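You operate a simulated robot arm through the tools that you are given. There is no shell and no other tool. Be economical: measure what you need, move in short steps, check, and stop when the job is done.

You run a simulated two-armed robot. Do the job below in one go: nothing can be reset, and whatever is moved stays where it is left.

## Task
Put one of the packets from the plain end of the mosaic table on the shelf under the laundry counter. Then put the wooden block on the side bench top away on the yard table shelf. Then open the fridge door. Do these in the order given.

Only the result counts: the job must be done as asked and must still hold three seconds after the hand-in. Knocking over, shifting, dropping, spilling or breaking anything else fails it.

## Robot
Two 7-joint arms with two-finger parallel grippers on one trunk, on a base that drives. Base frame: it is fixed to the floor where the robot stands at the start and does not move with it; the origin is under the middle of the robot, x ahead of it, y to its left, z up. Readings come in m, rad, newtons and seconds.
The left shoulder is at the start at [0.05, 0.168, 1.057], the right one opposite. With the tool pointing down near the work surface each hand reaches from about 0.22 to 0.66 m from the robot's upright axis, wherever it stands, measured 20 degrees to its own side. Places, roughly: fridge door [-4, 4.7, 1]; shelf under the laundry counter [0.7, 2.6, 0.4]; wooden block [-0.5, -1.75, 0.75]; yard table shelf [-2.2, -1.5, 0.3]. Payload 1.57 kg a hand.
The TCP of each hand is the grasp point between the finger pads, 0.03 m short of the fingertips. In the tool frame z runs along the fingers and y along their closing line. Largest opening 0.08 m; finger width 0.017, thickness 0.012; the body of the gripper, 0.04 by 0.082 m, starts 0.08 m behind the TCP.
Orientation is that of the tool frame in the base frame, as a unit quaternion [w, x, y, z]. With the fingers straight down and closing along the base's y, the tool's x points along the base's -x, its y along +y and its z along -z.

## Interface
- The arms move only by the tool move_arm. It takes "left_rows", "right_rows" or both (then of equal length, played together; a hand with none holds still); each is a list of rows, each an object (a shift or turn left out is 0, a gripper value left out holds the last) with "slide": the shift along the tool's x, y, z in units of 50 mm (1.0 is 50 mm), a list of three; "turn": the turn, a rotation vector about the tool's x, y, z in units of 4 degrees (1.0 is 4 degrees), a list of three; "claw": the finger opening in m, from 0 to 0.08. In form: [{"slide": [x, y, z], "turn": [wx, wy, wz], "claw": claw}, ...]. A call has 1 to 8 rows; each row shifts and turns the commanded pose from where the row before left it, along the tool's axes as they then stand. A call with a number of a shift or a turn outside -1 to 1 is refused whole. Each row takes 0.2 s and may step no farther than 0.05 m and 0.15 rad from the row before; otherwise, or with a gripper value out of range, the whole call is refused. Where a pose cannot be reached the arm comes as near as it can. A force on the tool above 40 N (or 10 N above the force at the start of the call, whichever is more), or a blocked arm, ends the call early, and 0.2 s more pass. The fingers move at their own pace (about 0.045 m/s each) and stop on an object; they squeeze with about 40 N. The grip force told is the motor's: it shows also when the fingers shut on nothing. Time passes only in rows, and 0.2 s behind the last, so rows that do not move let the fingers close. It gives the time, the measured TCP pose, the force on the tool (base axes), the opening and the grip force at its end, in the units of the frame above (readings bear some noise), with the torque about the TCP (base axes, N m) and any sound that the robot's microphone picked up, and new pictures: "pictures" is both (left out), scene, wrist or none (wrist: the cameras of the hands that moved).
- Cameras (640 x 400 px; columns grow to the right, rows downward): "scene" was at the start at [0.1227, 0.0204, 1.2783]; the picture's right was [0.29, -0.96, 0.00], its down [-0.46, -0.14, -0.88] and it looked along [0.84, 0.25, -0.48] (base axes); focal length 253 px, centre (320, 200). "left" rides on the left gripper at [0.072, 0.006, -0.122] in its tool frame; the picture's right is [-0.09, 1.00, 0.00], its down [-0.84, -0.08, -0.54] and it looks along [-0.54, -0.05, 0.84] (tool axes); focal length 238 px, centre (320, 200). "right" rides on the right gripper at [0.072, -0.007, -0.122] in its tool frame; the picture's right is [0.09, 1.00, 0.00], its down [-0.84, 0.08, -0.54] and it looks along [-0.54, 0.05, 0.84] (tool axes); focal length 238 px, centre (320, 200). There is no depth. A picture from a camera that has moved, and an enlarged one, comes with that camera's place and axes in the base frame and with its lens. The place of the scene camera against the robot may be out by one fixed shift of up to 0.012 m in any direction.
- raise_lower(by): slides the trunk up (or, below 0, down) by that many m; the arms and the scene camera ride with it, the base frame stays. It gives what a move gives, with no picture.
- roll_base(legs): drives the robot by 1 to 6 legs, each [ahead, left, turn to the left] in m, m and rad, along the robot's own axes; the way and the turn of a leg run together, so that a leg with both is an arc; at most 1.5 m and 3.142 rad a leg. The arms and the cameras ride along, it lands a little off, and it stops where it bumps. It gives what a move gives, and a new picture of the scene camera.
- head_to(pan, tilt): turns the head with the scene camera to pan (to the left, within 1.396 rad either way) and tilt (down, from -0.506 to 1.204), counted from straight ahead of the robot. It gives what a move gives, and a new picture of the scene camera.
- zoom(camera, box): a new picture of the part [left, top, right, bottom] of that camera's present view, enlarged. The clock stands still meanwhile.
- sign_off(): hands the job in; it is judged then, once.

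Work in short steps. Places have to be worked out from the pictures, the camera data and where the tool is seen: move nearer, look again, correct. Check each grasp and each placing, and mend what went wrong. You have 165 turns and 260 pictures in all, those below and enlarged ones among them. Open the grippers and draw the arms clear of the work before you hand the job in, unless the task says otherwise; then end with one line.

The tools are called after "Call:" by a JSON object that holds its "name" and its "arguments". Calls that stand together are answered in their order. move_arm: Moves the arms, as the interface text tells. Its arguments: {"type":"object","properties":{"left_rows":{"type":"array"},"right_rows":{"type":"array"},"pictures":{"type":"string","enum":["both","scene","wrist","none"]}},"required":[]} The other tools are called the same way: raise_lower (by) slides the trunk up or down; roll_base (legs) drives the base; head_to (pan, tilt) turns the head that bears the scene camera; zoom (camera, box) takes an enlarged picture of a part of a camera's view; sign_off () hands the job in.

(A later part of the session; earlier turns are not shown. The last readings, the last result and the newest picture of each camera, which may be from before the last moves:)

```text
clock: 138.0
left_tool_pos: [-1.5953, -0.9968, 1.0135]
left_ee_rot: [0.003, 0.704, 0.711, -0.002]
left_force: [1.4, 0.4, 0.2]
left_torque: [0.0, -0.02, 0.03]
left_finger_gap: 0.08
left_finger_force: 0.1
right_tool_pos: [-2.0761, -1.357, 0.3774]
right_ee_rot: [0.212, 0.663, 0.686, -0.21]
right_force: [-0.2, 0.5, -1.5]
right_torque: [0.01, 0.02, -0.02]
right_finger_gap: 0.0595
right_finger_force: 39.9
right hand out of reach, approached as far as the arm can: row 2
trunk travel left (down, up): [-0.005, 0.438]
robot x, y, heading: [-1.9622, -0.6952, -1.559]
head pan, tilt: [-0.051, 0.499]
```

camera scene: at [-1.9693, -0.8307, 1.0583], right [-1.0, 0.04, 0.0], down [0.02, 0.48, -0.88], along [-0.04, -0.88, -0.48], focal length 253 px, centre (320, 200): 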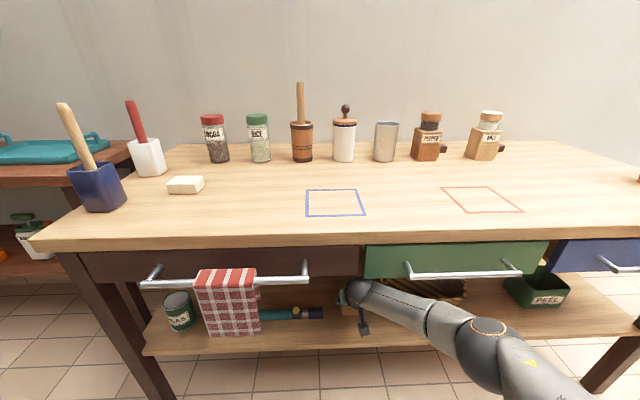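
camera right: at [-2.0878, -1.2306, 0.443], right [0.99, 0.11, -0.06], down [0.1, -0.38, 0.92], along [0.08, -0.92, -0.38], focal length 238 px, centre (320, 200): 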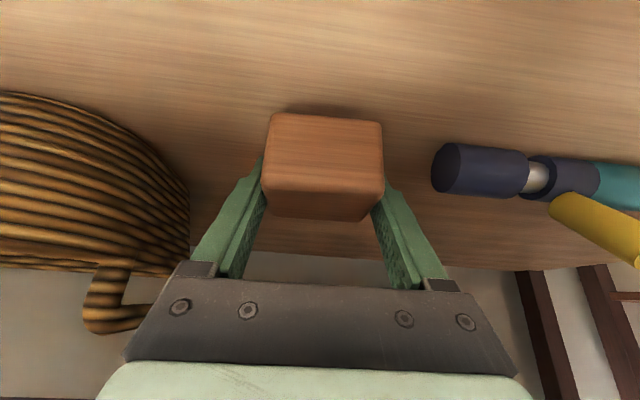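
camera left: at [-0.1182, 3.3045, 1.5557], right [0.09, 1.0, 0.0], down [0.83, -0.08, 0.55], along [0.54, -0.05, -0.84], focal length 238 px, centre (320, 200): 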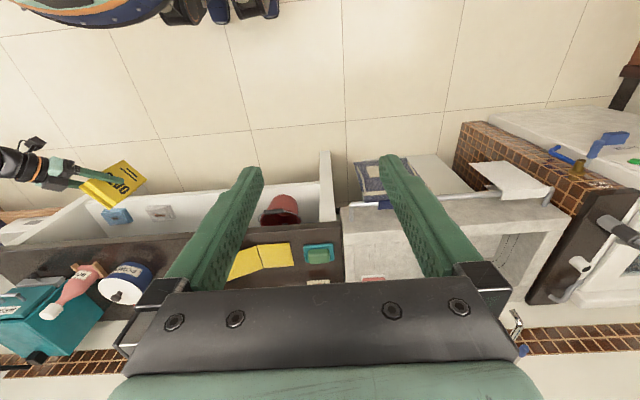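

The arm is near full stretch. I draw the hand back 7 cm (slightly up), then drive the base forward by the same amount.

Call:
{"name": "move_arm", "arguments": {"right_rows": [{"slide": [0.49, 0, -0.52]}, {"slide": [0.49, 0, -0.52]}], "pictures": "none"}}

Call:
{"name": "roll_base", "arguments": {"legs": [[0.09, 0, 0]]}}

Call:
{"name": "zoom", "arguments": {"camera": "right", "box": [0, 0, 640, 400]}}

```text
clock: 138.6
left_tool_pos: [-1.5966, -0.9969, 1.0136]
left_ee_rot: [0.002, 0.704, 0.71, -0.001]
left_force: [-0.6, 0.1, 0.0]
left_torque: [-0.02, -0.02, 0.01]
left_finger_gap: 0.0801
left_finger_force: 0.0
right_tool_pos: [-2.0804, -1.2879, 0.3909]
right_ee_rot: [0.212, 0.662, 0.687, -0.211]
right_force: [0.1, 0.9, -0.1]
right_torque: [0.02, -0.04, -0.01]
right_finger_gap: 0.0593
right_finger_force: 40.6
trunk travel left (down, up): [-0.005, 0.438]
robot x, y, heading: [-1.9624, -0.6902, -1.568]
head pan, tilt: [-0.051, 0.499]
```

```text
clock: 139.8
left_tool_pos: [-1.5986, -1.0806, 1.015]
left_ee_rot: [0.001, 0.706, 0.708, -0.001]
left_force: [0.1, -0.4, -0.9]
left_torque: [-0.02, 0.01, -0.03]
left_finger_gap: 0.0801
left_finger_force: 0.0
right_tool_pos: [-2.0766, -1.3488, 0.3724]
right_ee_rot: [0.201, 0.659, 0.697, -0.197]
right_force: [-0.6, -1.4, 4.4]
right_torque: [-0.14, -0.16, -0.01]
right_finger_gap: 0.0593
right_finger_force: 39.8
trunk travel left (down, up): [-0.005, 0.438]
robot x, y, heading: [-1.9591, -0.778, -1.565]
head pan, tilt: [-0.051, 0.499]
stopped in leg 1: the robot was blocked; the commanded pose is now the measured one
camera scene: at [-1.9696, -0.9121, 1.0585], right [-1.0, 0.05, 0.0], down [0.02, 0.48, -0.88], along [-0.04, -0.88, -0.48], focal length 253 px, centre (320, 200)
```

scene: 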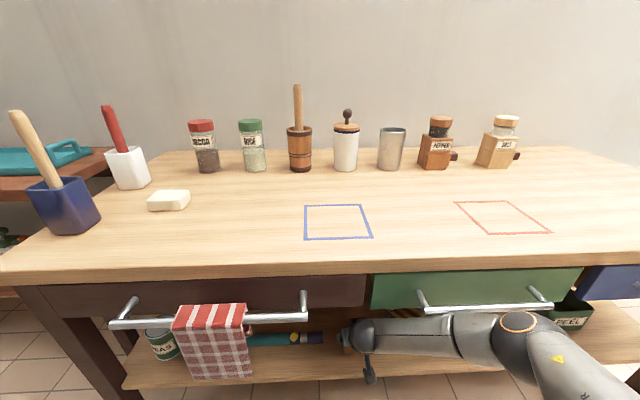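

```text
1.00 times, centred on (320, 200) of right
camera zoom: at [-2.0897, -1.2241, 0.436], right [0.99, 0.13, -0.06], down [0.11, -0.41, 0.91], along [0.09, -0.9, -0.42], focal length 238 px, centre (320, 200)
```

zoom: 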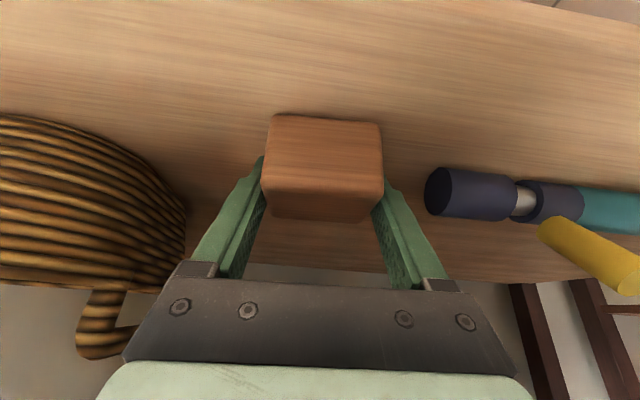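

The base got blocked, probably by the forearm touching the green drawer's handle. I zoom to see the contact.

Call:
{"name": "zoom", "arguments": {"camera": "scene", "box": [320, 260, 640, 400]}}

```text
2.00 times, centred on (480, 330) of scene
camera zoom: at [-1.9696, -0.9121, 1.0585], right [-1.0, 0.05, 0.0], down [0.02, 0.48, -0.88], along [-0.04, -0.88, -0.48], focal length 507 px, centre (0, -60)
```

zoom: 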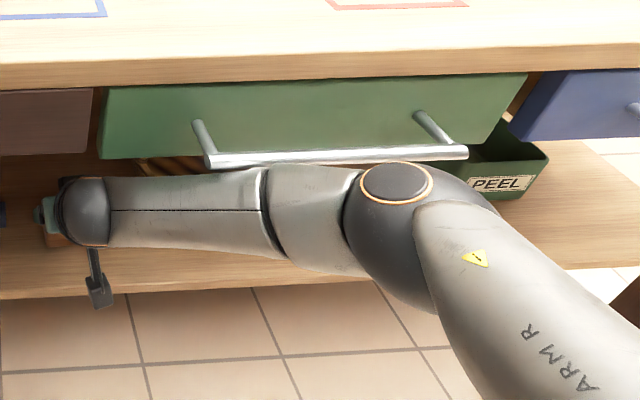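

The elbow just touches the handle front; the tool force (+5 N) suggests the block already rests on the shelf. I open the gripper and look.

Call:
{"name": "move_arm", "arguments": {"right_rows": [{"claw": 0.08}, {"claw": 0.08}, {"claw": 0.08}], "pictures": "wrist"}}

```text
clock: 140.6
left_tool_pos: [-1.597, -1.0799, 1.0141]
left_ee_rot: [0.001, 0.706, 0.708, -0.001]
left_force: [-0.3, -0.5, 0.6]
left_torque: [-0.04, 0.01, -0.05]
left_finger_gap: 0.0799
left_finger_force: 0.0
right_tool_pos: [-2.0757, -1.3487, 0.3709]
right_ee_rot: [0.2, 0.66, 0.696, -0.197]
right_force: [0.3, 0.1, 0.5]
right_torque: [-0.01, 0.0, 0.0]
right_finger_gap: 0.0799
right_finger_force: 0.0
trunk travel left (down, up): [-0.005, 0.438]
robot x, y, heading: [-1.96, -0.7722, -1.568]
head pan, tilt: [-0.051, 0.499]
camera right: at [-2.0896, -1.224, 0.4359], right [0.99, 0.13, -0.06], down [0.11, -0.41, 0.91], along [0.09, -0.9, -0.42], focal length 238 px, centre (320, 200)
```

right: 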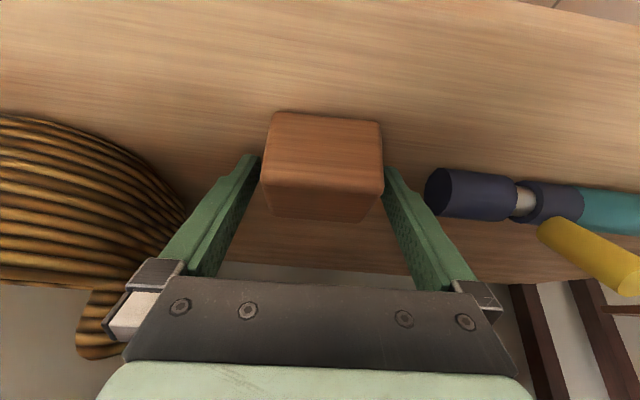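

The block stayed put. I back the base straight off.

Call:
{"name": "roll_base", "arguments": {"legs": [[-0.12, 0, 0]]}}

Call:
{"name": "zoom", "arguments": {"camera": "right", "box": [0, 0, 640, 400]}}

```text
clock: 141.8
left_tool_pos: [-1.5979, -0.9601, 1.0137]
left_ee_rot: [0.002, 0.706, 0.708, -0.001]
left_force: [0.4, -0.4, 0.2]
left_torque: [0.02, -0.01, 0.0]
left_finger_gap: 0.0798
left_finger_force: 0.1
right_tool_pos: [-2.0772, -1.2284, 0.3726]
right_ee_rot: [0.201, 0.66, 0.697, -0.197]
right_force: [-0.1, 0.3, -0.5]
right_torque: [-0.05, 0.02, -0.02]
right_finger_gap: 0.08
right_finger_force: 0.0
trunk travel left (down, up): [-0.005, 0.438]
robot x, y, heading: [-1.9588, -0.6566, -1.566]
head pan, tilt: [-0.051, 0.499]
camera scene: at [-1.9697, -0.7921, 1.0584], right [-1.0, 0.05, 0.0], down [0.02, 0.48, -0.88], along [-0.04, -0.88, -0.48], focal length 253 px, centre (320, 200)
```

scene: 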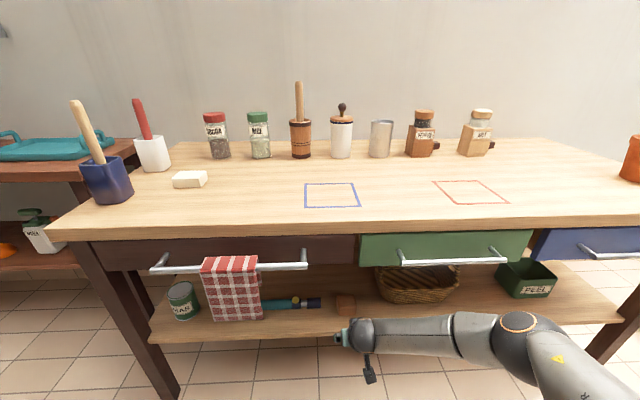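

```text
1.00 times, centred on (320, 200) of right
camera zoom: at [-2.0899, -1.104, 0.436], right [0.99, 0.13, -0.06], down [0.11, -0.41, 0.91], along [0.09, -0.9, -0.42], focal length 238 px, centre (320, 200)
```

zoom: 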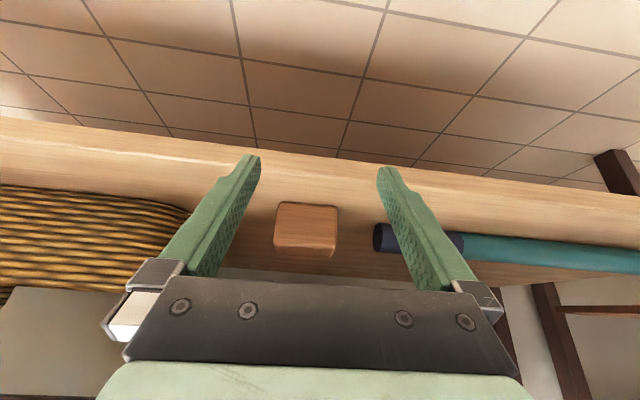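

The block sits on the yard table shelf, everything else undisturbed. I raise the trunk, tuck the right arm in, and back off before looking for the fridge route.

Call:
{"name": "roll_base", "arguments": {"legs": [[-0.2, 0, 0]]}}

Call:
{"name": "move_arm", "arguments": {"right_rows": [{"slide": [0.43, 0.2, -0.785]}, {"slide": [0.43, 0.2, -0.785]}, {"slide": [0.43, 0.2, -0.785]}, {"slide": [0.43, 0.2, -0.785]}, {"slide": [0.43, 0, -0.785]}], "pictures": "none"}}

Call:
{"name": "raise_lower", "arguments": {"by": 0.22}}

Call:
{"name": "head_to", "arguments": {"pan": -1.39, "tilt": 0.35}}

Call:
{"name": "head_to", "arguments": {"pan": 1.39, "tilt": 0.35}}

```text
clock: 143.4
left_tool_pos: [-1.5993, -0.7625, 1.014]
left_ee_rot: [0.001, 0.707, 0.707, -0.001]
left_force: [-0.7, -1.4, -0.6]
left_torque: [-0.01, 0.0, -0.02]
left_finger_gap: 0.0803
left_finger_force: 0.1
right_tool_pos: [-2.0794, -1.0288, 0.3718]
right_ee_rot: [0.2, 0.661, 0.695, -0.198]
right_force: [-0.6, 0.6, -0.2]
right_torque: [-0.02, 0.02, 0.0]
right_finger_gap: 0.0802
right_finger_force: 0.0
trunk travel left (down, up): [-0.005, 0.438]
robot x, y, heading: [-1.9591, -0.4534, -1.574]
head pan, tilt: [-0.051, 0.499]
camera scene: at [-1.9706, -0.5932, 1.0584], right [-1.0, 0.05, 0.0], down [0.02, 0.48, -0.88], along [-0.04, -0.88, -0.48], focal length 253 px, centre (320, 200)
```

scene: 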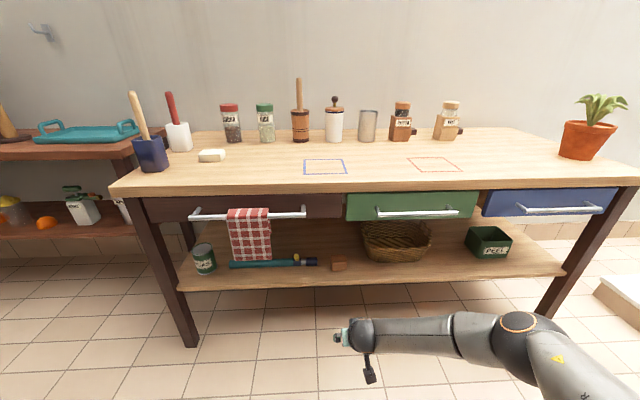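

```text
clock: 144.6
left_tool_pos: [-1.5998, -0.7629, 1.014]
left_ee_rot: [0.001, 0.707, 0.707, -0.001]
left_force: [-1.0, 0.9, -0.1]
left_torque: [0.01, -0.02, 0.0]
left_finger_gap: 0.08
left_finger_force: 0.0
right_tool_pos: [-2.0468, -0.8321, 0.4789]
right_ee_rot: [0.2, 0.662, 0.695, -0.198]
right_force: [-0.9, -0.3, 0.1]
right_torque: [-0.02, 0.0, -0.01]
right_finger_gap: 0.0798
right_finger_force: 0.0
trunk travel left (down, up): [-0.005, 0.438]
robot x, y, heading: [-1.9636, -0.4537, -1.575]
head pan, tilt: [-0.051, 0.499]
```

```text
clock: 147.0
left_tool_pos: [-1.5991, -0.763, 1.2336]
left_ee_rot: [0.001, 0.708, 0.707, -0.002]
left_force: [0.5, 0.1, -0.9]
left_torque: [0.0, -0.02, 0.0]
left_finger_gap: 0.08
left_finger_force: 0.1
right_tool_pos: [-2.0473, -0.8309, 0.6973]
right_ee_rot: [0.201, 0.661, 0.696, -0.198]
right_force: [1.0, 0.1, 0.4]
right_torque: [0.04, -0.02, -0.02]
right_finger_gap: 0.0802
right_finger_force: 0.1
trunk travel left (down, up): [-0.225, 0.218]
robot x, y, heading: [-1.9601, -0.4578, -1.571]
head pan, tilt: [-0.051, 0.499]
```

```text
clock: 148.5
left_tool_pos: [-1.5991, -0.7616, 1.2332]
left_ee_rot: [0.002, 0.707, 0.708, -0.001]
left_force: [-0.6, 0.2, 0.3]
left_torque: [0.0, -0.01, 0.03]
left_finger_gap: 0.0802
left_finger_force: 0.1
right_tool_pos: [-2.0482, -0.8311, 0.6979]
right_ee_rot: [0.2, 0.661, 0.696, -0.198]
right_force: [0.0, 0.5, 0.8]
right_torque: [0.04, -0.03, -0.01]
right_finger_gap: 0.0799
right_finger_force: 0.1
trunk travel left (down, up): [-0.225, 0.218]
robot x, y, heading: [-1.9624, -0.4592, -1.574]
head pan, tilt: [-1.389, 0.351]
camera scene: at [-2.0575, -0.5191, 1.2921], right [-0.18, 0.98, 0.0], down [0.34, 0.06, -0.94], along [-0.92, -0.17, -0.34], focal length 253 px, centre (320, 200)
```

scene: 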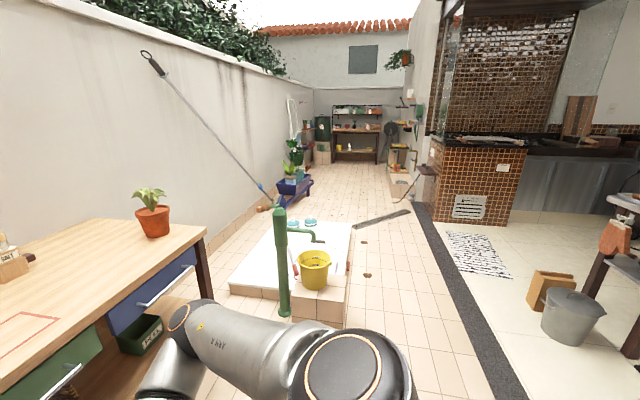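

```text
clock: 150.9
left_tool_pos: [-1.6003, -0.7638, 1.2357]
left_ee_rot: [0.001, 0.707, 0.707, -0.001]
left_force: [-0.6, 0.2, -0.7]
left_torque: [0.02, 0.03, 0.03]
left_finger_gap: 0.08
left_finger_force: 0.0
right_tool_pos: [-2.0483, -0.831, 0.697]
right_ee_rot: [0.2, 0.661, 0.696, -0.198]
right_force: [0.8, -0.5, 0.0]
right_torque: [0.02, 0.01, -0.02]
right_finger_gap: 0.0799
right_finger_force: 0.2
trunk travel left (down, up): [-0.225, 0.218]
robot x, y, heading: [-1.9624, -0.4569, -1.567]
head pan, tilt: [1.389, 0.351]
camera scene: at [-1.8744, -0.5191, 1.2921], right [-0.18, -0.98, 0.0], down [-0.34, 0.06, -0.94], along [0.92, -0.17, -0.34], focal length 253 px, centre (320, 200)
```

scene: 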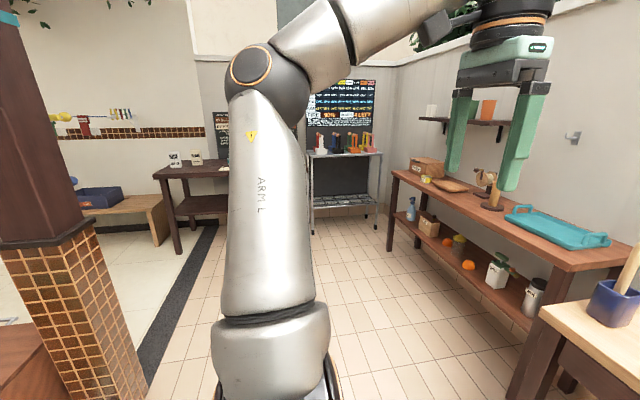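

I slide back east to the open passage at x≈-0.5 and turn to face +y.

Call:
{"name": "roll_base", "arguments": {"legs": [[0, 1.45, 0], [0, 0, 3.14]]}}

Call:
{"name": "head_to", "arguments": {"pan": 0.5, "tilt": 0.3}}

```text
clock: 165.6
left_tool_pos: [-0.8813, -0.1563, 1.2332]
left_ee_rot: [-0.001, 0.721, -0.692, -0.001]
left_force: [-0.1, -0.3, 0.5]
left_torque: [0.03, 0.03, -0.03]
left_finger_gap: 0.0801
left_finger_force: 0.0
right_tool_pos: [-0.4345, -0.0697, 0.6976]
right_ee_rot: [-0.193, 0.709, -0.646, -0.205]
right_force: [0.6, 0.4, -1.1]
right_torque: [-0.01, 0.0, -0.01]
right_finger_gap: 0.0798
right_finger_force: 0.1
trunk travel left (down, up): [-0.225, 0.218]
robot x, y, heading: [-0.5062, -0.4472, 1.615]
head pan, tilt: [1.389, 0.351]
camera scene: at [-0.604, -0.4002, 1.2921], right [0.14, 0.99, 0.0], down [0.34, -0.05, -0.94], along [-0.93, 0.13, -0.34], focal length 253 px, centre (320, 200)
```

scene: 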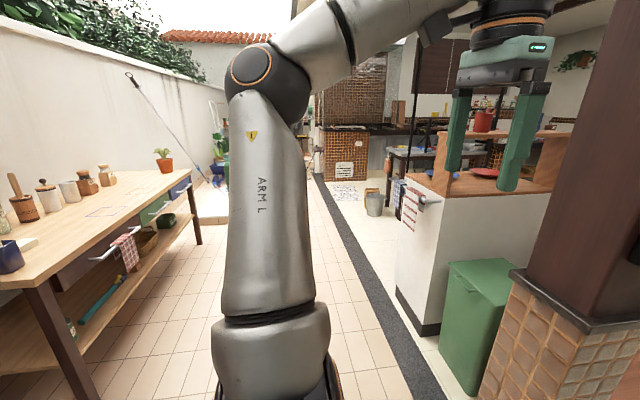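

```text
clock: 166.7
left_tool_pos: [-0.8799, -0.1562, 1.2341]
left_ee_rot: [-0.002, 0.721, -0.692, 0.0]
left_force: [-0.2, -1.1, 0.1]
left_torque: [0.0, -0.01, 0.02]
left_finger_gap: 0.0796
left_finger_force: 0.1
right_tool_pos: [-0.435, -0.0701, 0.6988]
right_ee_rot: [-0.194, 0.709, -0.647, -0.204]
right_force: [0.8, -0.4, -0.3]
right_torque: [0.02, 0.01, 0.04]
right_finger_gap: 0.08
right_finger_force: 0.0
trunk travel left (down, up): [-0.225, 0.218]
robot x, y, heading: [-0.5068, -0.4525, 1.608]
head pan, tilt: [0.499, 0.3]
camera scene: at [-0.5599, -0.3332, 1.2968], right [0.86, 0.51, 0.0], down [0.15, -0.25, -0.96], along [-0.49, 0.82, -0.3], focal length 253 px, centre (320, 200)
```

scene: 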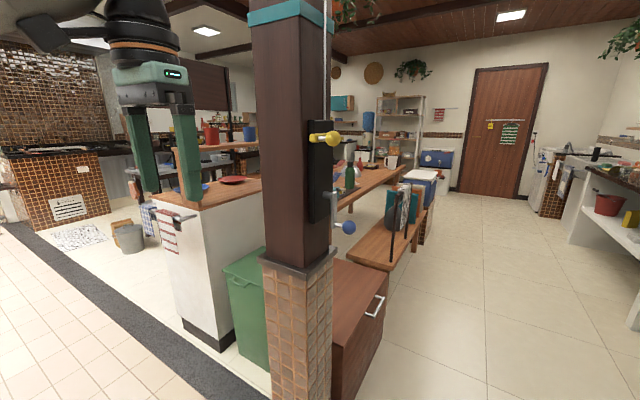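

I need to go up the aisle past the pillar, so I shift right and drive ahead ~2.7 m.

Call:
{"name": "roll_base", "arguments": {"legs": [[0, -0.38, -0.037], [1.4, 0, 0], [1.3, 0, 0]]}}

Call:
{"name": "head_to", "arguments": {"pan": 0.9, "tilt": 0.3}}

```text
clock: 181.8
left_tool_pos: [-0.4999, 2.545, 1.2333]
left_ee_rot: [0.0, 0.714, -0.7, -0.002]
left_force: [-0.6, -0.6, 0.7]
left_torque: [0.0, -0.02, 0.0]
left_finger_gap: 0.0802
left_finger_force: 0.2
right_tool_pos: [-0.0529, 2.6225, 0.6974]
right_ee_rot: [-0.196, 0.702, -0.654, -0.202]
right_force: [-0.9, 1.0, 0.3]
right_torque: [-0.01, -0.04, 0.0]
right_finger_gap: 0.0801
right_finger_force: 0.1
trunk travel left (down, up): [-0.225, 0.218]
robot x, y, heading: [-0.1323, 2.246, 1.589]
head pan, tilt: [0.499, 0.3]
camera scene: at [-0.184, 2.362, 1.2968], right [0.87, 0.49, 0.0], down [0.15, -0.26, -0.96], along [-0.47, 0.83, -0.3], focal length 253 px, centre (320, 200)
```

scene: 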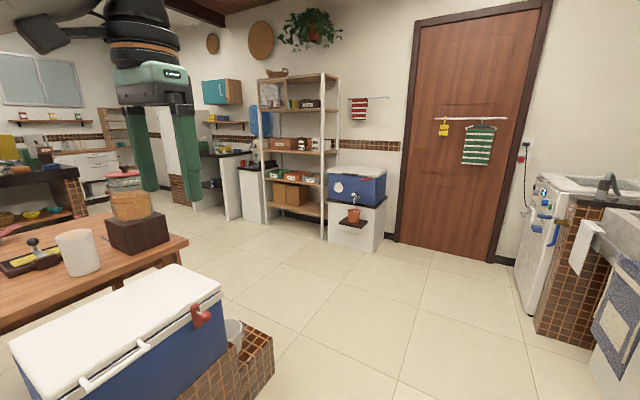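

```text
clock: 182.7
left_tool_pos: [-0.5, 2.5452, 1.2347]
left_ee_rot: [-0.002, 0.714, -0.7, -0.002]
left_force: [0.8, -0.3, -0.3]
left_torque: [-0.02, -0.03, -0.02]
left_finger_gap: 0.0799
left_finger_force: 0.1
right_tool_pos: [-0.0525, 2.6206, 0.6976]
right_ee_rot: [-0.195, 0.702, -0.654, -0.203]
right_force: [0.1, -0.5, -0.7]
right_torque: [0.01, 0.0, 0.03]
right_finger_gap: 0.0801
right_finger_force: 0.0
trunk travel left (down, up): [-0.225, 0.218]
robot x, y, heading: [-0.1329, 2.2516, 1.591]
head pan, tilt: [0.901, 0.3]
camera scene: at [-0.212, 2.3374, 1.2968], right [0.61, 0.79, 0.0], down [0.23, -0.18, -0.96], along [-0.76, 0.58, -0.3], focal length 253 px, centre (320, 200)
```

scene: 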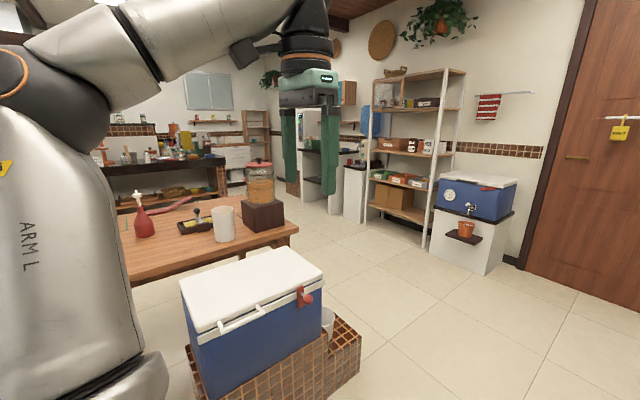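

I drive on to y≈3.75, then turn to face -x and look for the fridge.

Call:
{"name": "roll_base", "arguments": {"legs": [[1.45, 0, 0], [0, 0, 1.55], [0.5, 0, 0]]}}

Call:
{"name": "head_to", "arguments": {"pan": -0.15, "tilt": 0.25}}

```text
clock: 196.2
left_tool_pos: [-0.961, 3.3151, 1.235]
left_ee_rot: [0.0, 1.0, 0.004, -0.001]
left_force: [-0.5, 0.2, 0.6]
left_torque: [0.02, 0.0, -0.01]
left_finger_gap: 0.08
left_finger_force: 0.0
right_tool_pos: [-1.0331, 3.7637, 0.6979]
right_ee_rot: [0.003, 0.959, 0.029, -0.282]
right_force: [0.1, 0.2, 0.6]
right_torque: [-0.04, 0.03, -0.03]
right_finger_gap: 0.0799
right_finger_force: 0.0
trunk travel left (down, up): [-0.225, 0.218]
robot x, y, heading: [-0.656, 3.682, -3.134]
head pan, tilt: [0.901, 0.3]
camera scene: at [-0.7602, 3.6011, 1.2968], right [-0.79, 0.61, 0.0], down [0.18, 0.23, -0.96], along [-0.59, -0.75, -0.3], focal length 253 px, centre (320, 200)
```

scene: 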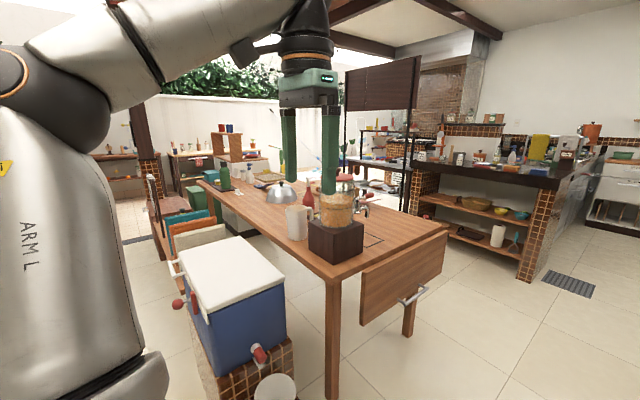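

```text
clock: 197.5
left_tool_pos: [-0.9601, 3.3152, 1.2342]
left_ee_rot: [0.0, 1.0, 0.004, -0.002]
left_force: [0.1, -0.4, 0.8]
left_torque: [-0.01, 0.0, -0.02]
left_finger_gap: 0.08
left_finger_force: 0.0
right_tool_pos: [-1.0329, 3.7644, 0.6978]
right_ee_rot: [0.002, 0.959, 0.028, -0.282]
right_force: [0.5, 0.1, -0.4]
right_torque: [0.02, -0.02, -0.01]
right_finger_gap: 0.08
right_finger_force: 0.1
trunk travel left (down, up): [-0.225, 0.218]
robot x, y, heading: [-0.6618, 3.6802, -3.131]
head pan, tilt: [-0.15, 0.25]
camera scene: at [-0.7951, 3.6879, 1.3015], right [0.14, 0.99, 0.0], down [0.24, -0.03, -0.97], along [-0.96, 0.14, -0.25], focal length 253 px, centre (320, 200)
```

scene: 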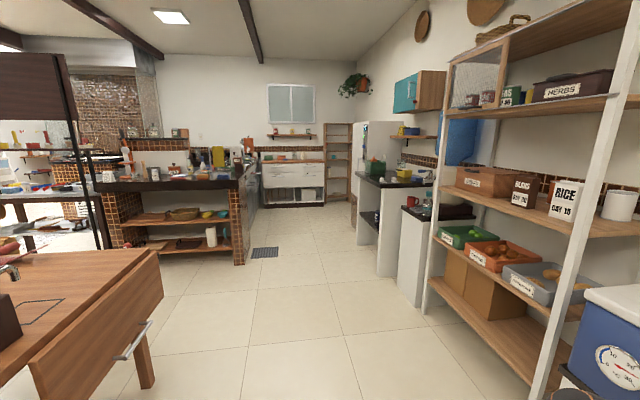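

The fridge seems to be the white tall unit on the right side at x≈-4. I drive ahead along the aisle.

Call:
{"name": "roll_base", "arguments": {"legs": [[1.4, 0, -0.01], [0.55, -0.1, 0]]}}

Call:
{"name": "head_to", "arguments": {"pan": -0.45, "tilt": 0.25}}

```text
clock: 207.2
left_tool_pos: [-2.8996, 3.416, 1.234]
left_ee_rot: [0.0, 1.0, 0.001, -0.001]
left_force: [-0.1, 0.6, 0.1]
left_torque: [0.0, -0.04, -0.03]
left_finger_gap: 0.0798
left_finger_force: 0.0
right_tool_pos: [-2.9684, 3.8642, 0.6961]
right_ee_rot: [0.001, 0.959, 0.025, -0.282]
right_force: [-0.5, 0.3, 0.8]
right_torque: [-0.02, -0.06, -0.02]
right_finger_gap: 0.0802
right_finger_force: 0.1
trunk travel left (down, up): [-0.225, 0.218]
robot x, y, heading: [-2.5957, 3.7811, -3.136]
head pan, tilt: [-0.15, 0.25]
camera scene: at [-2.7308, 3.787, 1.3015], right [0.15, 0.99, 0.0], down [0.24, -0.04, -0.97], along [-0.96, 0.14, -0.25], focal length 253 px, centre (320, 200)
```

scene: 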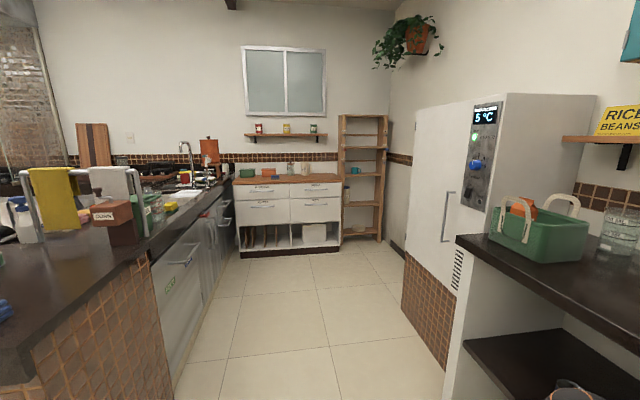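

```text
clock: 208.0
left_tool_pos: [-2.8986, 3.4164, 1.2338]
left_ee_rot: [0.0, 1.0, 0.001, -0.002]
left_force: [0.5, -0.7, 0.5]
left_torque: [0.01, -0.02, 0.01]
left_finger_gap: 0.0802
left_finger_force: 0.2
right_tool_pos: [-2.9686, 3.8644, 0.698]
right_ee_rot: [0.002, 0.959, 0.025, -0.281]
right_force: [0.2, -0.1, 0.3]
right_torque: [0.05, -0.01, -0.01]
right_finger_gap: 0.0802
right_finger_force: 0.1
trunk travel left (down, up): [-0.225, 0.218]
robot x, y, heading: [-2.5953, 3.7778, -3.14]
head pan, tilt: [-0.45, 0.25]
camera scene: at [-2.7224, 3.8136, 1.3015], right [0.43, 0.9, 0.0], down [0.22, -0.11, -0.97], along [-0.87, 0.42, -0.25], focal length 253 px, centre (320, 200)
```

scene: 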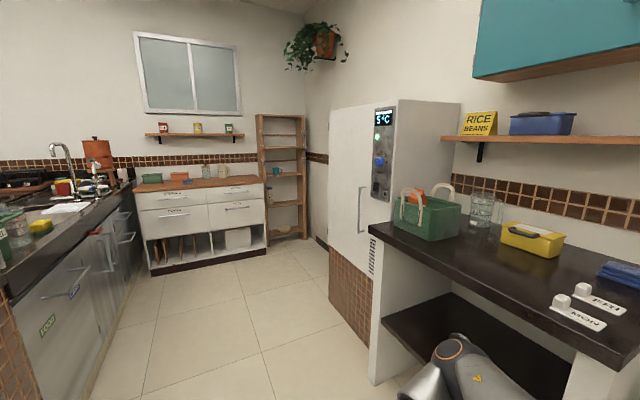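

I zoom on the fridge front and control panel.

Call:
{"name": "zoom", "arguments": {"camera": "scene", "box": [320, 90, 480, 290]}}

Call:
{"name": "zoom", "arguments": {"camera": "scene", "box": [345, 95, 425, 205]}}

```text
2.00 times, centred on (400, 190) of scene
camera zoom: at [-2.7224, 3.8136, 1.3015], right [0.43, 0.9, 0.0], down [0.22, -0.11, -0.97], along [-0.87, 0.42, -0.25], focal length 507 px, centre (160, 220)
```

zoom: 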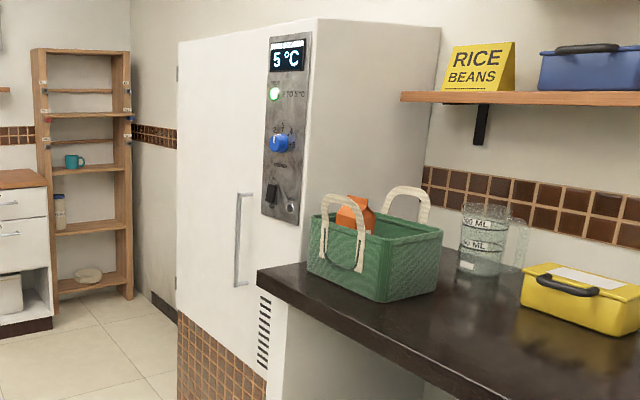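

```text
3.64 times, centred on (385, 150) of scene
camera zoom: at [-2.7224, 3.8136, 1.3015], right [0.43, 0.9, 0.0], down [0.22, -0.11, -0.97], along [-0.87, 0.42, -0.25], focal length 921 px, centre (84, 382)
```

zoom: 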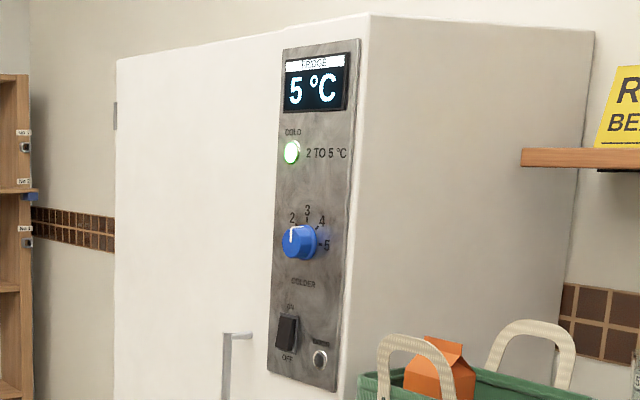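

The fridge door faces -y at y≈4.66, hinged at x≈-4.33, with a vertical handle at x≈-3.85, z≈0.77–1.02. I drive to x≈-3.62 and turn to face it, using the left arm.

Call:
{"name": "roll_base", "arguments": {"legs": [[1.02, -0.05, 0], [0, 0, -1.57]]}}

Call:
{"name": "head_to", "arguments": {"pan": 0.3, "tilt": 0.3}}

```text
clock: 217.2
left_tool_pos: [-3.9915, 4.126, 1.234]
left_ee_rot: [-0.002, 0.708, -0.706, -0.002]
left_force: [-0.1, -0.7, -0.2]
left_torque: [0.0, -0.01, 0.01]
left_finger_gap: 0.08
left_finger_force: 0.1
right_tool_pos: [-3.5444, 4.1957, 0.6982]
right_ee_rot: [-0.198, 0.696, -0.66, -0.201]
right_force: [0.1, -0.2, -1.0]
right_torque: [0.01, 0.02, 0.01]
right_finger_gap: 0.08
right_finger_force: 0.1
trunk travel left (down, up): [-0.225, 0.218]
robot x, y, heading: [-3.627, 3.8174, 1.571]
head pan, tilt: [-0.45, 0.25]
camera scene: at [-3.5932, 3.9401, 1.3015], right [0.9, -0.43, 0.0], down [-0.11, -0.22, -0.97], along [0.42, 0.87, -0.25], focal length 253 px, centre (320, 200)
```

scene: 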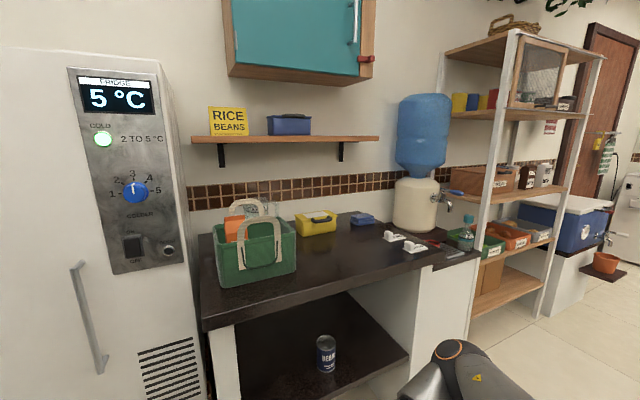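

```text
clock: 218.3
left_tool_pos: [-3.9925, 4.1271, 1.2333]
left_ee_rot: [-0.002, 0.708, -0.707, -0.001]
left_force: [-0.3, 0.9, 0.1]
left_torque: [-0.02, 0.0, 0.0]
left_finger_gap: 0.0799
left_finger_force: 0.1
right_tool_pos: [-3.5448, 4.1965, 0.6989]
right_ee_rot: [-0.198, 0.696, -0.661, -0.2]
right_force: [0.1, -0.3, 0.4]
right_torque: [-0.02, 0.01, -0.01]
right_finger_gap: 0.0799
right_finger_force: 0.1
trunk travel left (down, up): [-0.225, 0.218]
robot x, y, heading: [-3.6299, 3.8216, 1.574]
head pan, tilt: [0.3, 0.3]
camera scene: at [-3.6615, 3.9451, 1.2968], right [0.95, 0.3, 0.0], down [0.09, -0.28, -0.96], along [-0.28, 0.91, -0.3], focal length 253 px, centre (320, 200)
```

scene: 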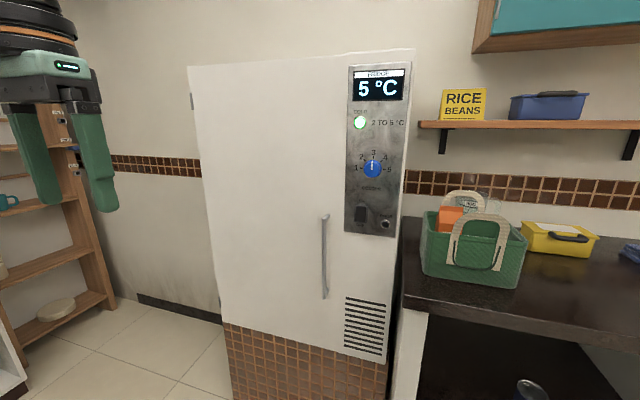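

Triangulation puts the handle bar at x≈-3.877, y≈4.69, z 0.69–1.00, with the door ≈0.72 wide hinged on the left. I move the left hand forward and tilt it toward horizontal.

Call:
{"name": "move_arm", "arguments": {"left_rows": [{"slide": [-0.9, -0.35, 0]}, {"slide": [-0.9, -0.35, 0]}, {"slide": [-0.9, -0.35, 0]}, {"slide": [-0.9, -0.35, 0]}, {"turn": [0, -1, 0]}, {"turn": [0, -1, 0]}, {"turn": [0, -1, 0]}, {"turn": [0, -1, 0]}], "pictures": "none"}}

Call:
{"name": "move_arm", "arguments": {"left_rows": [{"turn": [0, -1, 0]}, {"turn": [0, -1, 0]}, {"turn": [0, -1, 0]}, {"turn": [0, -1, 0]}, {"turn": [0, -1, 0]}, {"turn": [0, -1, 0]}, {"turn": [0, -1, 0]}, {"turn": [0, -1, 0]}], "pictures": "none"}}

Call:
{"name": "move_arm", "arguments": {"left_rows": [{"turn": [0, -1, 0]}, {"turn": [0, -1, 0]}, {"turn": [0, -1, 0]}, {"turn": [0, -1, 0]}, {"turn": [0, -1, 0]}, {"turn": [0, -1, 0]}, {"turn": [0, -1, 0]}, {"turn": [0, -1, 0]}], "pictures": "both"}}

```text
clock: 220.1
left_tool_pos: [-3.9314, 4.2728, 1.1781]
left_ee_rot: [-0.1, 0.7, -0.7, -0.1]
left_force: [0.4, 0.6, 0.5]
left_torque: [-0.02, 0.0, 0.03]
left_finger_gap: 0.0801
left_finger_force: 0.1
left hand out of reach, approached as far as the arm can: row 1, 2, 3, 4
right_tool_pos: [-3.543, 4.196, 0.6982]
right_ee_rot: [-0.197, 0.696, -0.661, -0.2]
right_force: [0.1, -0.7, -0.1]
right_torque: [-0.02, -0.01, -0.03]
right_finger_gap: 0.0799
right_finger_force: 0.0
trunk travel left (down, up): [-0.225, 0.218]
robot x, y, heading: [-3.6264, 3.8225, 1.573]
head pan, tilt: [0.3, 0.3]
```

```text
clock: 221.9
left_tool_pos: [-3.9311, 4.2734, 1.1781]
left_ee_rot: [-0.289, 0.646, -0.645, -0.289]
left_force: [-0.2, -0.1, -0.6]
left_torque: [0.04, 0.02, -0.02]
left_finger_gap: 0.0798
left_finger_force: 0.0
right_tool_pos: [-3.544, 4.1962, 0.6979]
right_ee_rot: [-0.198, 0.696, -0.661, -0.201]
right_force: [0.4, -0.2, 0.0]
right_torque: [-0.01, -0.05, -0.01]
right_finger_gap: 0.08
right_finger_force: 0.1
trunk travel left (down, up): [-0.225, 0.218]
robot x, y, heading: [-3.6312, 3.8206, 1.573]
head pan, tilt: [0.3, 0.3]
```

```text
clock: 223.7
left_tool_pos: [-3.9288, 4.272, 1.1777]
left_ee_rot: [-0.456, 0.541, -0.54, -0.456]
left_force: [0.9, 0.3, -0.2]
left_torque: [0.01, 0.0, -0.03]
left_finger_gap: 0.0802
left_finger_force: 0.0
right_tool_pos: [-3.5441, 4.1971, 0.6982]
right_ee_rot: [-0.198, 0.696, -0.66, -0.2]
right_force: [0.1, -0.5, -0.5]
right_torque: [0.01, -0.03, 0.01]
right_finger_gap: 0.08
right_finger_force: 0.0
trunk travel left (down, up): [-0.225, 0.218]
robot x, y, heading: [-3.6306, 3.8191, 1.575]
head pan, tilt: [0.3, 0.3]
camera scene: at [-3.6616, 3.9451, 1.2968], right [0.95, 0.3, 0.0], down [0.09, -0.28, -0.96], along [-0.28, 0.91, -0.3], focal length 253 px, centre (320, 200)
camera left: at [-3.9375, 4.1417, 1.1272], right [-1.0, 0.01, 0.09], down [0.08, -0.39, 0.92], along [0.05, 0.92, 0.39], focal length 238 px, centre (320, 200)
```

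scene: 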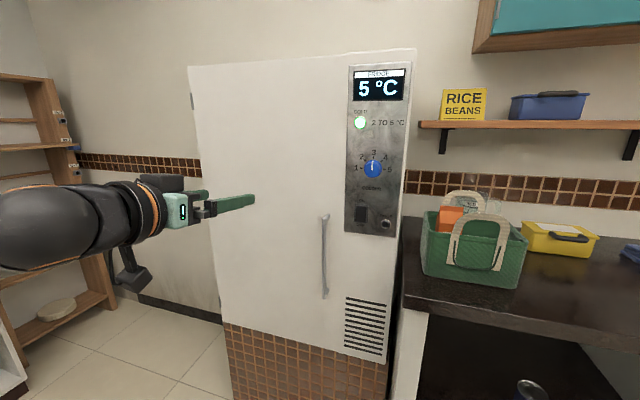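
left: 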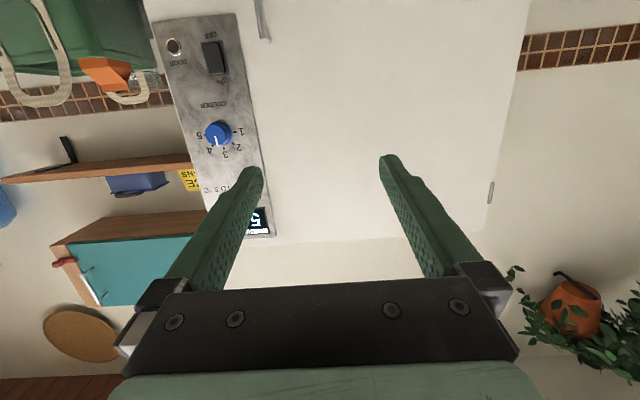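

There's a round button labelled something on the panel; I zoom in to read it.

Call:
{"name": "zoom", "arguments": {"camera": "left", "box": [140, 0, 290, 130]}}

Call:
{"name": "zoom", "arguments": {"camera": "scene", "box": [335, 150, 415, 250]}}

```text
3.08 times, centred on (215, 65) of left
camera zoom: at [-3.9375, 4.1417, 1.1272], right [-1.0, 0.01, 0.09], down [0.08, -0.39, 0.92], along [0.05, 0.92, 0.39], focal length 733 px, centre (643, 615)
```

zoom: 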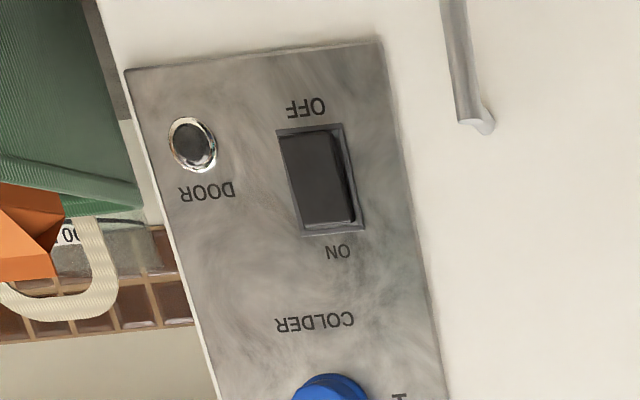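

```text
4.00 times, centred on (375, 200) of scene
camera zoom: at [-3.6616, 3.9451, 1.2968], right [0.95, 0.3, 0.0], down [0.09, -0.28, -0.96], along [-0.28, 0.91, -0.3], focal length 1013 px, centre (100, 200)
```

zoom: 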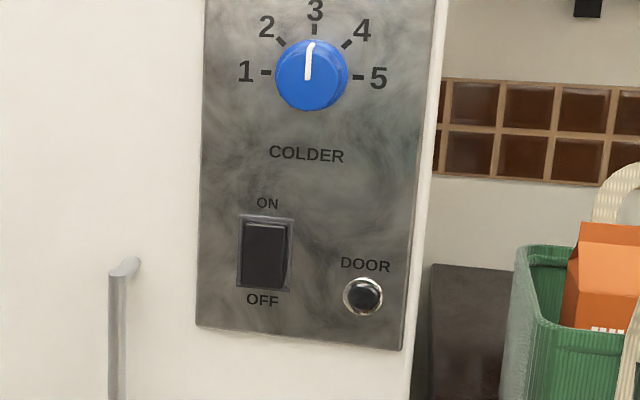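

A "DOOR" push button exists, probably a latch release. I drive 0.12 closer and bring the left hand to the pre-grasp in front of the handle.

Call:
{"name": "roll_base", "arguments": {"legs": [[0.12, 0, 0]]}}

Call:
{"name": "move_arm", "arguments": {"left_rows": [{"slide": [0.69, -0.13, 0.525]}, {"slide": [0.69, -0.13, 0.525]}, {"slide": [0.69, -0.13, 0.525]}, {"slide": [0.69, -0.13, 0.525]}, {"slide": [0.69, -0.13, 0.525]}, {"slide": [0.69, -0.13, 0.525]}, {"slide": [0.69, -0.13, 0.525]}, {"slide": [0.69, -0.13, 0.4]}]}}

```text
clock: 224.9
left_tool_pos: [-3.9317, 4.3939, 1.1764]
left_ee_rot: [0.456, -0.54, 0.541, 0.456]
left_force: [-0.2, -0.1, 0.9]
left_torque: [-0.02, 0.0, 0.03]
left_finger_gap: 0.0801
left_finger_force: 0.1
right_tool_pos: [-3.5434, 4.3159, 0.6977]
right_ee_rot: [-0.197, 0.697, -0.66, -0.2]
right_force: [-0.3, 0.2, 1.2]
right_torque: [0.0, 0.01, -0.02]
right_finger_gap: 0.0797
right_finger_force: 0.0
trunk travel left (down, up): [-0.225, 0.218]
robot x, y, heading: [-3.629, 3.9416, 1.569]
head pan, tilt: [0.3, 0.3]
camera scene: at [-3.6616, 4.065, 1.2967], right [0.95, 0.3, 0.0], down [0.09, -0.28, -0.96], along [-0.28, 0.91, -0.3], focal length 253 px, centre (320, 200)
```

scene: 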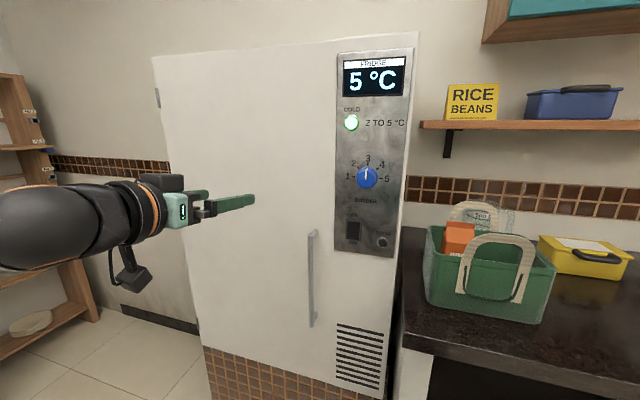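

```text
clock: 226.8
left_tool_pos: [-3.8818, 4.5433, 0.8773]
left_ee_rot: [0.456, -0.541, 0.541, 0.455]
left_force: [-0.7, -0.7, 0.7]
left_torque: [0.01, -0.01, -0.02]
left_finger_gap: 0.0799
left_finger_force: 0.1
left hand out of reach, approached as far as the arm can: row 8
right_tool_pos: [-3.5433, 4.3153, 0.6973]
right_ee_rot: [-0.199, 0.696, -0.661, -0.2]
right_force: [-0.6, 0.7, 0.0]
right_torque: [0.0, 0.03, -0.02]
right_finger_gap: 0.0797
right_finger_force: 0.0
trunk travel left (down, up): [-0.225, 0.218]
robot x, y, heading: [-3.6275, 3.9398, 1.569]
head pan, tilt: [0.3, 0.3]
camera scene: at [-3.6617, 4.0646, 1.2968], right [0.95, 0.3, 0.0], down [0.09, -0.28, -0.96], along [-0.28, 0.91, -0.3], focal length 253 px, centre (320, 200)
camera left: at [-3.8887, 4.4119, 0.8262], right [-1.0, 0.02, 0.09], down [0.08, -0.39, 0.92], along [0.05, 0.92, 0.39], focal length 238 px, centre (320, 200)
```

scene: 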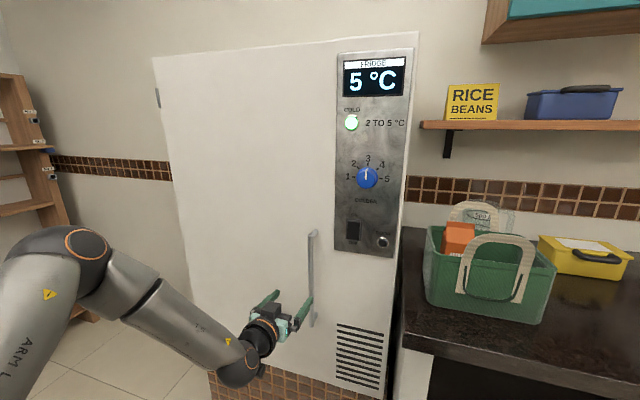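
left: 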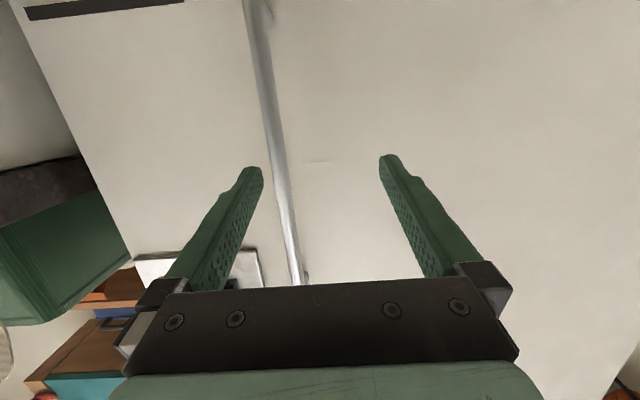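

Combining scene and wrist views, the bar is at ≈(-3.846, 4.60), near the +x finger. I shift 3.5 cm toward +x and advance 4 cm.

Call:
{"name": "move_arm", "arguments": {"left_rows": [{"slide": [0, -0.7, 0]}, {"slide": [0.07, 0, 0.4]}, {"slide": [0.07, 0, 0.4]}]}}

```text
clock: 227.6
left_tool_pos: [-3.8698, 4.565, 0.8961]
left_ee_rot: [-0.455, 0.542, -0.54, -0.456]
left_force: [0.4, -0.5, -0.5]
left_torque: [-0.01, -0.01, -0.01]
left_finger_gap: 0.0799
left_finger_force: 0.1
left hand out of reach, approached as far as the arm can: row 1, 2, 3
right_tool_pos: [-3.5429, 4.3158, 0.6979]
right_ee_rot: [-0.197, 0.696, -0.661, -0.201]
right_force: [-0.4, -0.8, 0.0]
right_torque: [0.02, 0.02, 0.01]
right_finger_gap: 0.0801
right_finger_force: 0.0
trunk travel left (down, up): [-0.225, 0.218]
robot x, y, heading: [-3.6292, 3.9408, 1.574]
head pan, tilt: [0.3, 0.3]
camera scene: at [-3.6617, 4.0647, 1.2968], right [0.95, 0.3, 0.0], down [0.09, -0.28, -0.96], along [-0.28, 0.91, -0.3], focal length 253 px, centre (320, 200)
camera left: at [-3.8772, 4.4326, 0.8451], right [-1.0, 0.02, 0.09], down [0.08, -0.39, 0.92], along [0.05, 0.92, 0.39], focal length 238 px, centre (320, 200)
```

scene: 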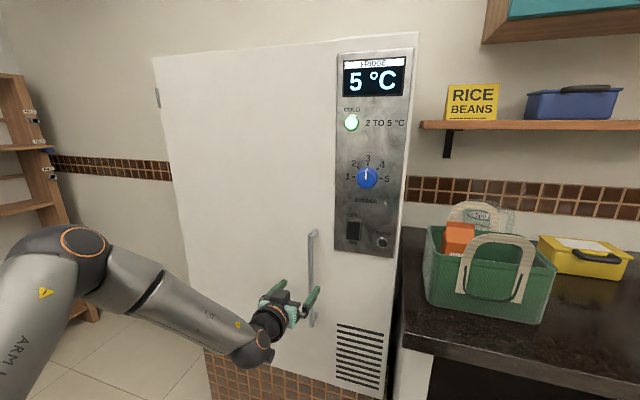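
left: 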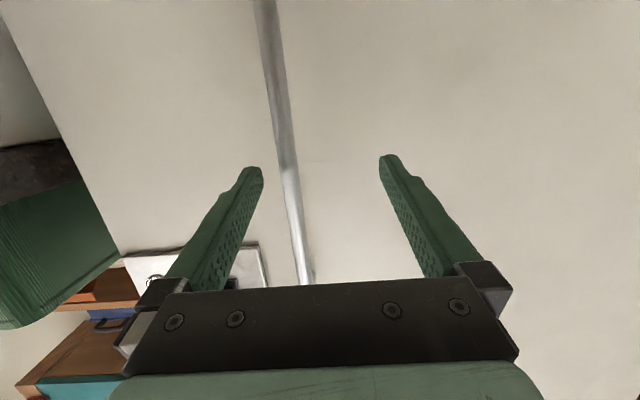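

The arm is at a joint limit here, so I use the base for the last small shift: 2.5 cm right, 3 cm ahead.

Call:
{"name": "roll_base", "arguments": {"legs": [[0, -0.025, 0], [0.03, 0, 0]]}}

Call:
{"name": "zoom", "arguments": {"camera": "left", "box": [0, 0, 640, 400]}}

```text
clock: 228.8
left_tool_pos: [-3.8468, 4.5933, 0.8955]
left_ee_rot: [-0.454, 0.542, -0.541, -0.455]
left_force: [0.7, 0.1, -0.7]
left_torque: [-0.03, -0.01, 0.0]
left_finger_gap: 0.0802
left_finger_force: 0.1
right_tool_pos: [-3.5188, 4.3455, 0.6976]
right_ee_rot: [-0.198, 0.696, -0.661, -0.2]
right_force: [-0.1, -0.3, 0.7]
right_torque: [-0.02, 0.01, 0.04]
right_finger_gap: 0.0798
right_finger_force: 0.0
trunk travel left (down, up): [-0.225, 0.218]
robot x, y, heading: [-3.6047, 3.971, 1.579]
head pan, tilt: [0.3, 0.3]
camera scene: at [-3.6369, 4.0944, 1.2967], right [0.95, 0.3, 0.0], down [0.09, -0.28, -0.96], along [-0.28, 0.91, -0.3], focal length 253 px, centre (320, 200)
```

scene: 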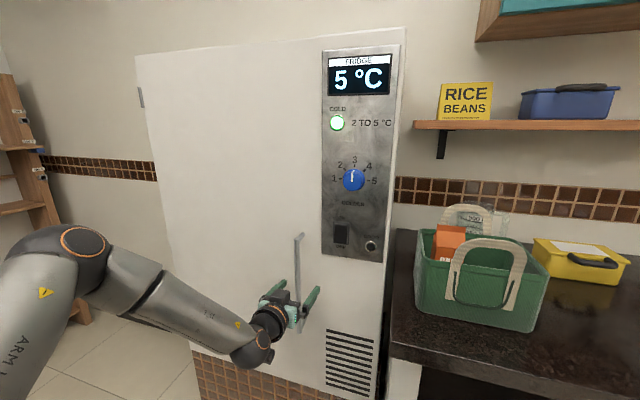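

```text
1.00 times, centred on (320, 200) of left
camera zoom: at [-3.8528, 4.4619, 0.8449], right [-1.0, 0.01, 0.09], down [0.08, -0.39, 0.92], along [0.05, 0.92, 0.39], focal length 238 px, centre (320, 200)
```

zoom: 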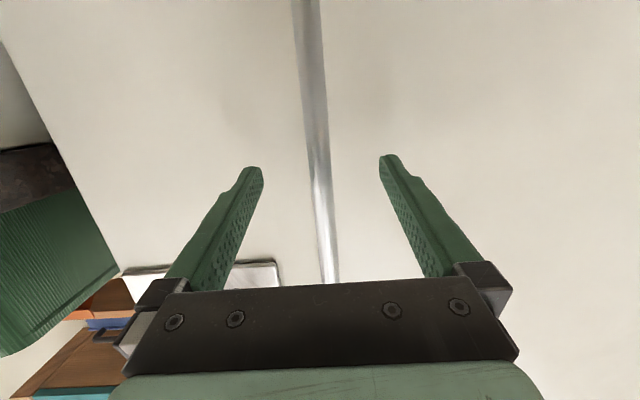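

The bar is centred between the fingers. I close.

Call:
{"name": "move_arm", "arguments": {"left_rows": [{"claw": 0.0}, {"claw": 0.0}, {"claw": 0.0}, {"claw": 0.0}, {"claw": 0.0}], "pictures": "wrist"}}

```text
clock: 230.0
left_tool_pos: [-3.8467, 4.5936, 0.8958]
left_ee_rot: [-0.455, 0.541, -0.54, -0.456]
left_force: [-2.9, -0.1, -0.2]
left_torque: [-0.05, 0.07, 0.04]
left_finger_gap: 0.014
left_finger_force: 23.7
right_tool_pos: [-3.5212, 4.3456, 0.6974]
right_ee_rot: [-0.198, 0.696, -0.661, -0.199]
right_force: [0.3, 0.0, -0.7]
right_torque: [0.03, 0.02, -0.02]
right_finger_gap: 0.0798
right_finger_force: 0.1
trunk travel left (down, up): [-0.225, 0.218]
robot x, y, heading: [-3.6046, 3.9744, 1.573]
head pan, tilt: [0.3, 0.3]
camera left: at [-3.8535, 4.4617, 0.845], right [-1.0, 0.01, 0.09], down [0.08, -0.39, 0.92], along [0.05, 0.92, 0.39], focal length 238 px, centre (320, 200)
```

left: 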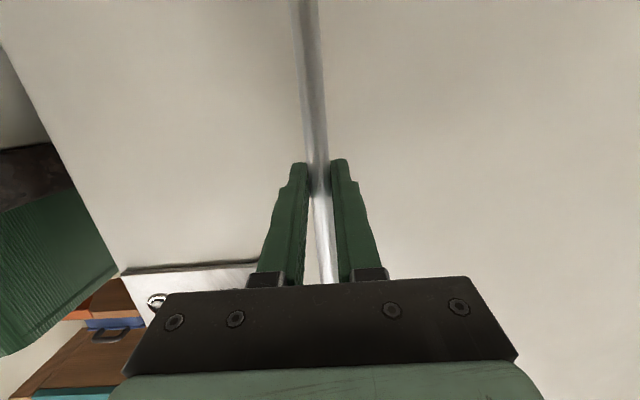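

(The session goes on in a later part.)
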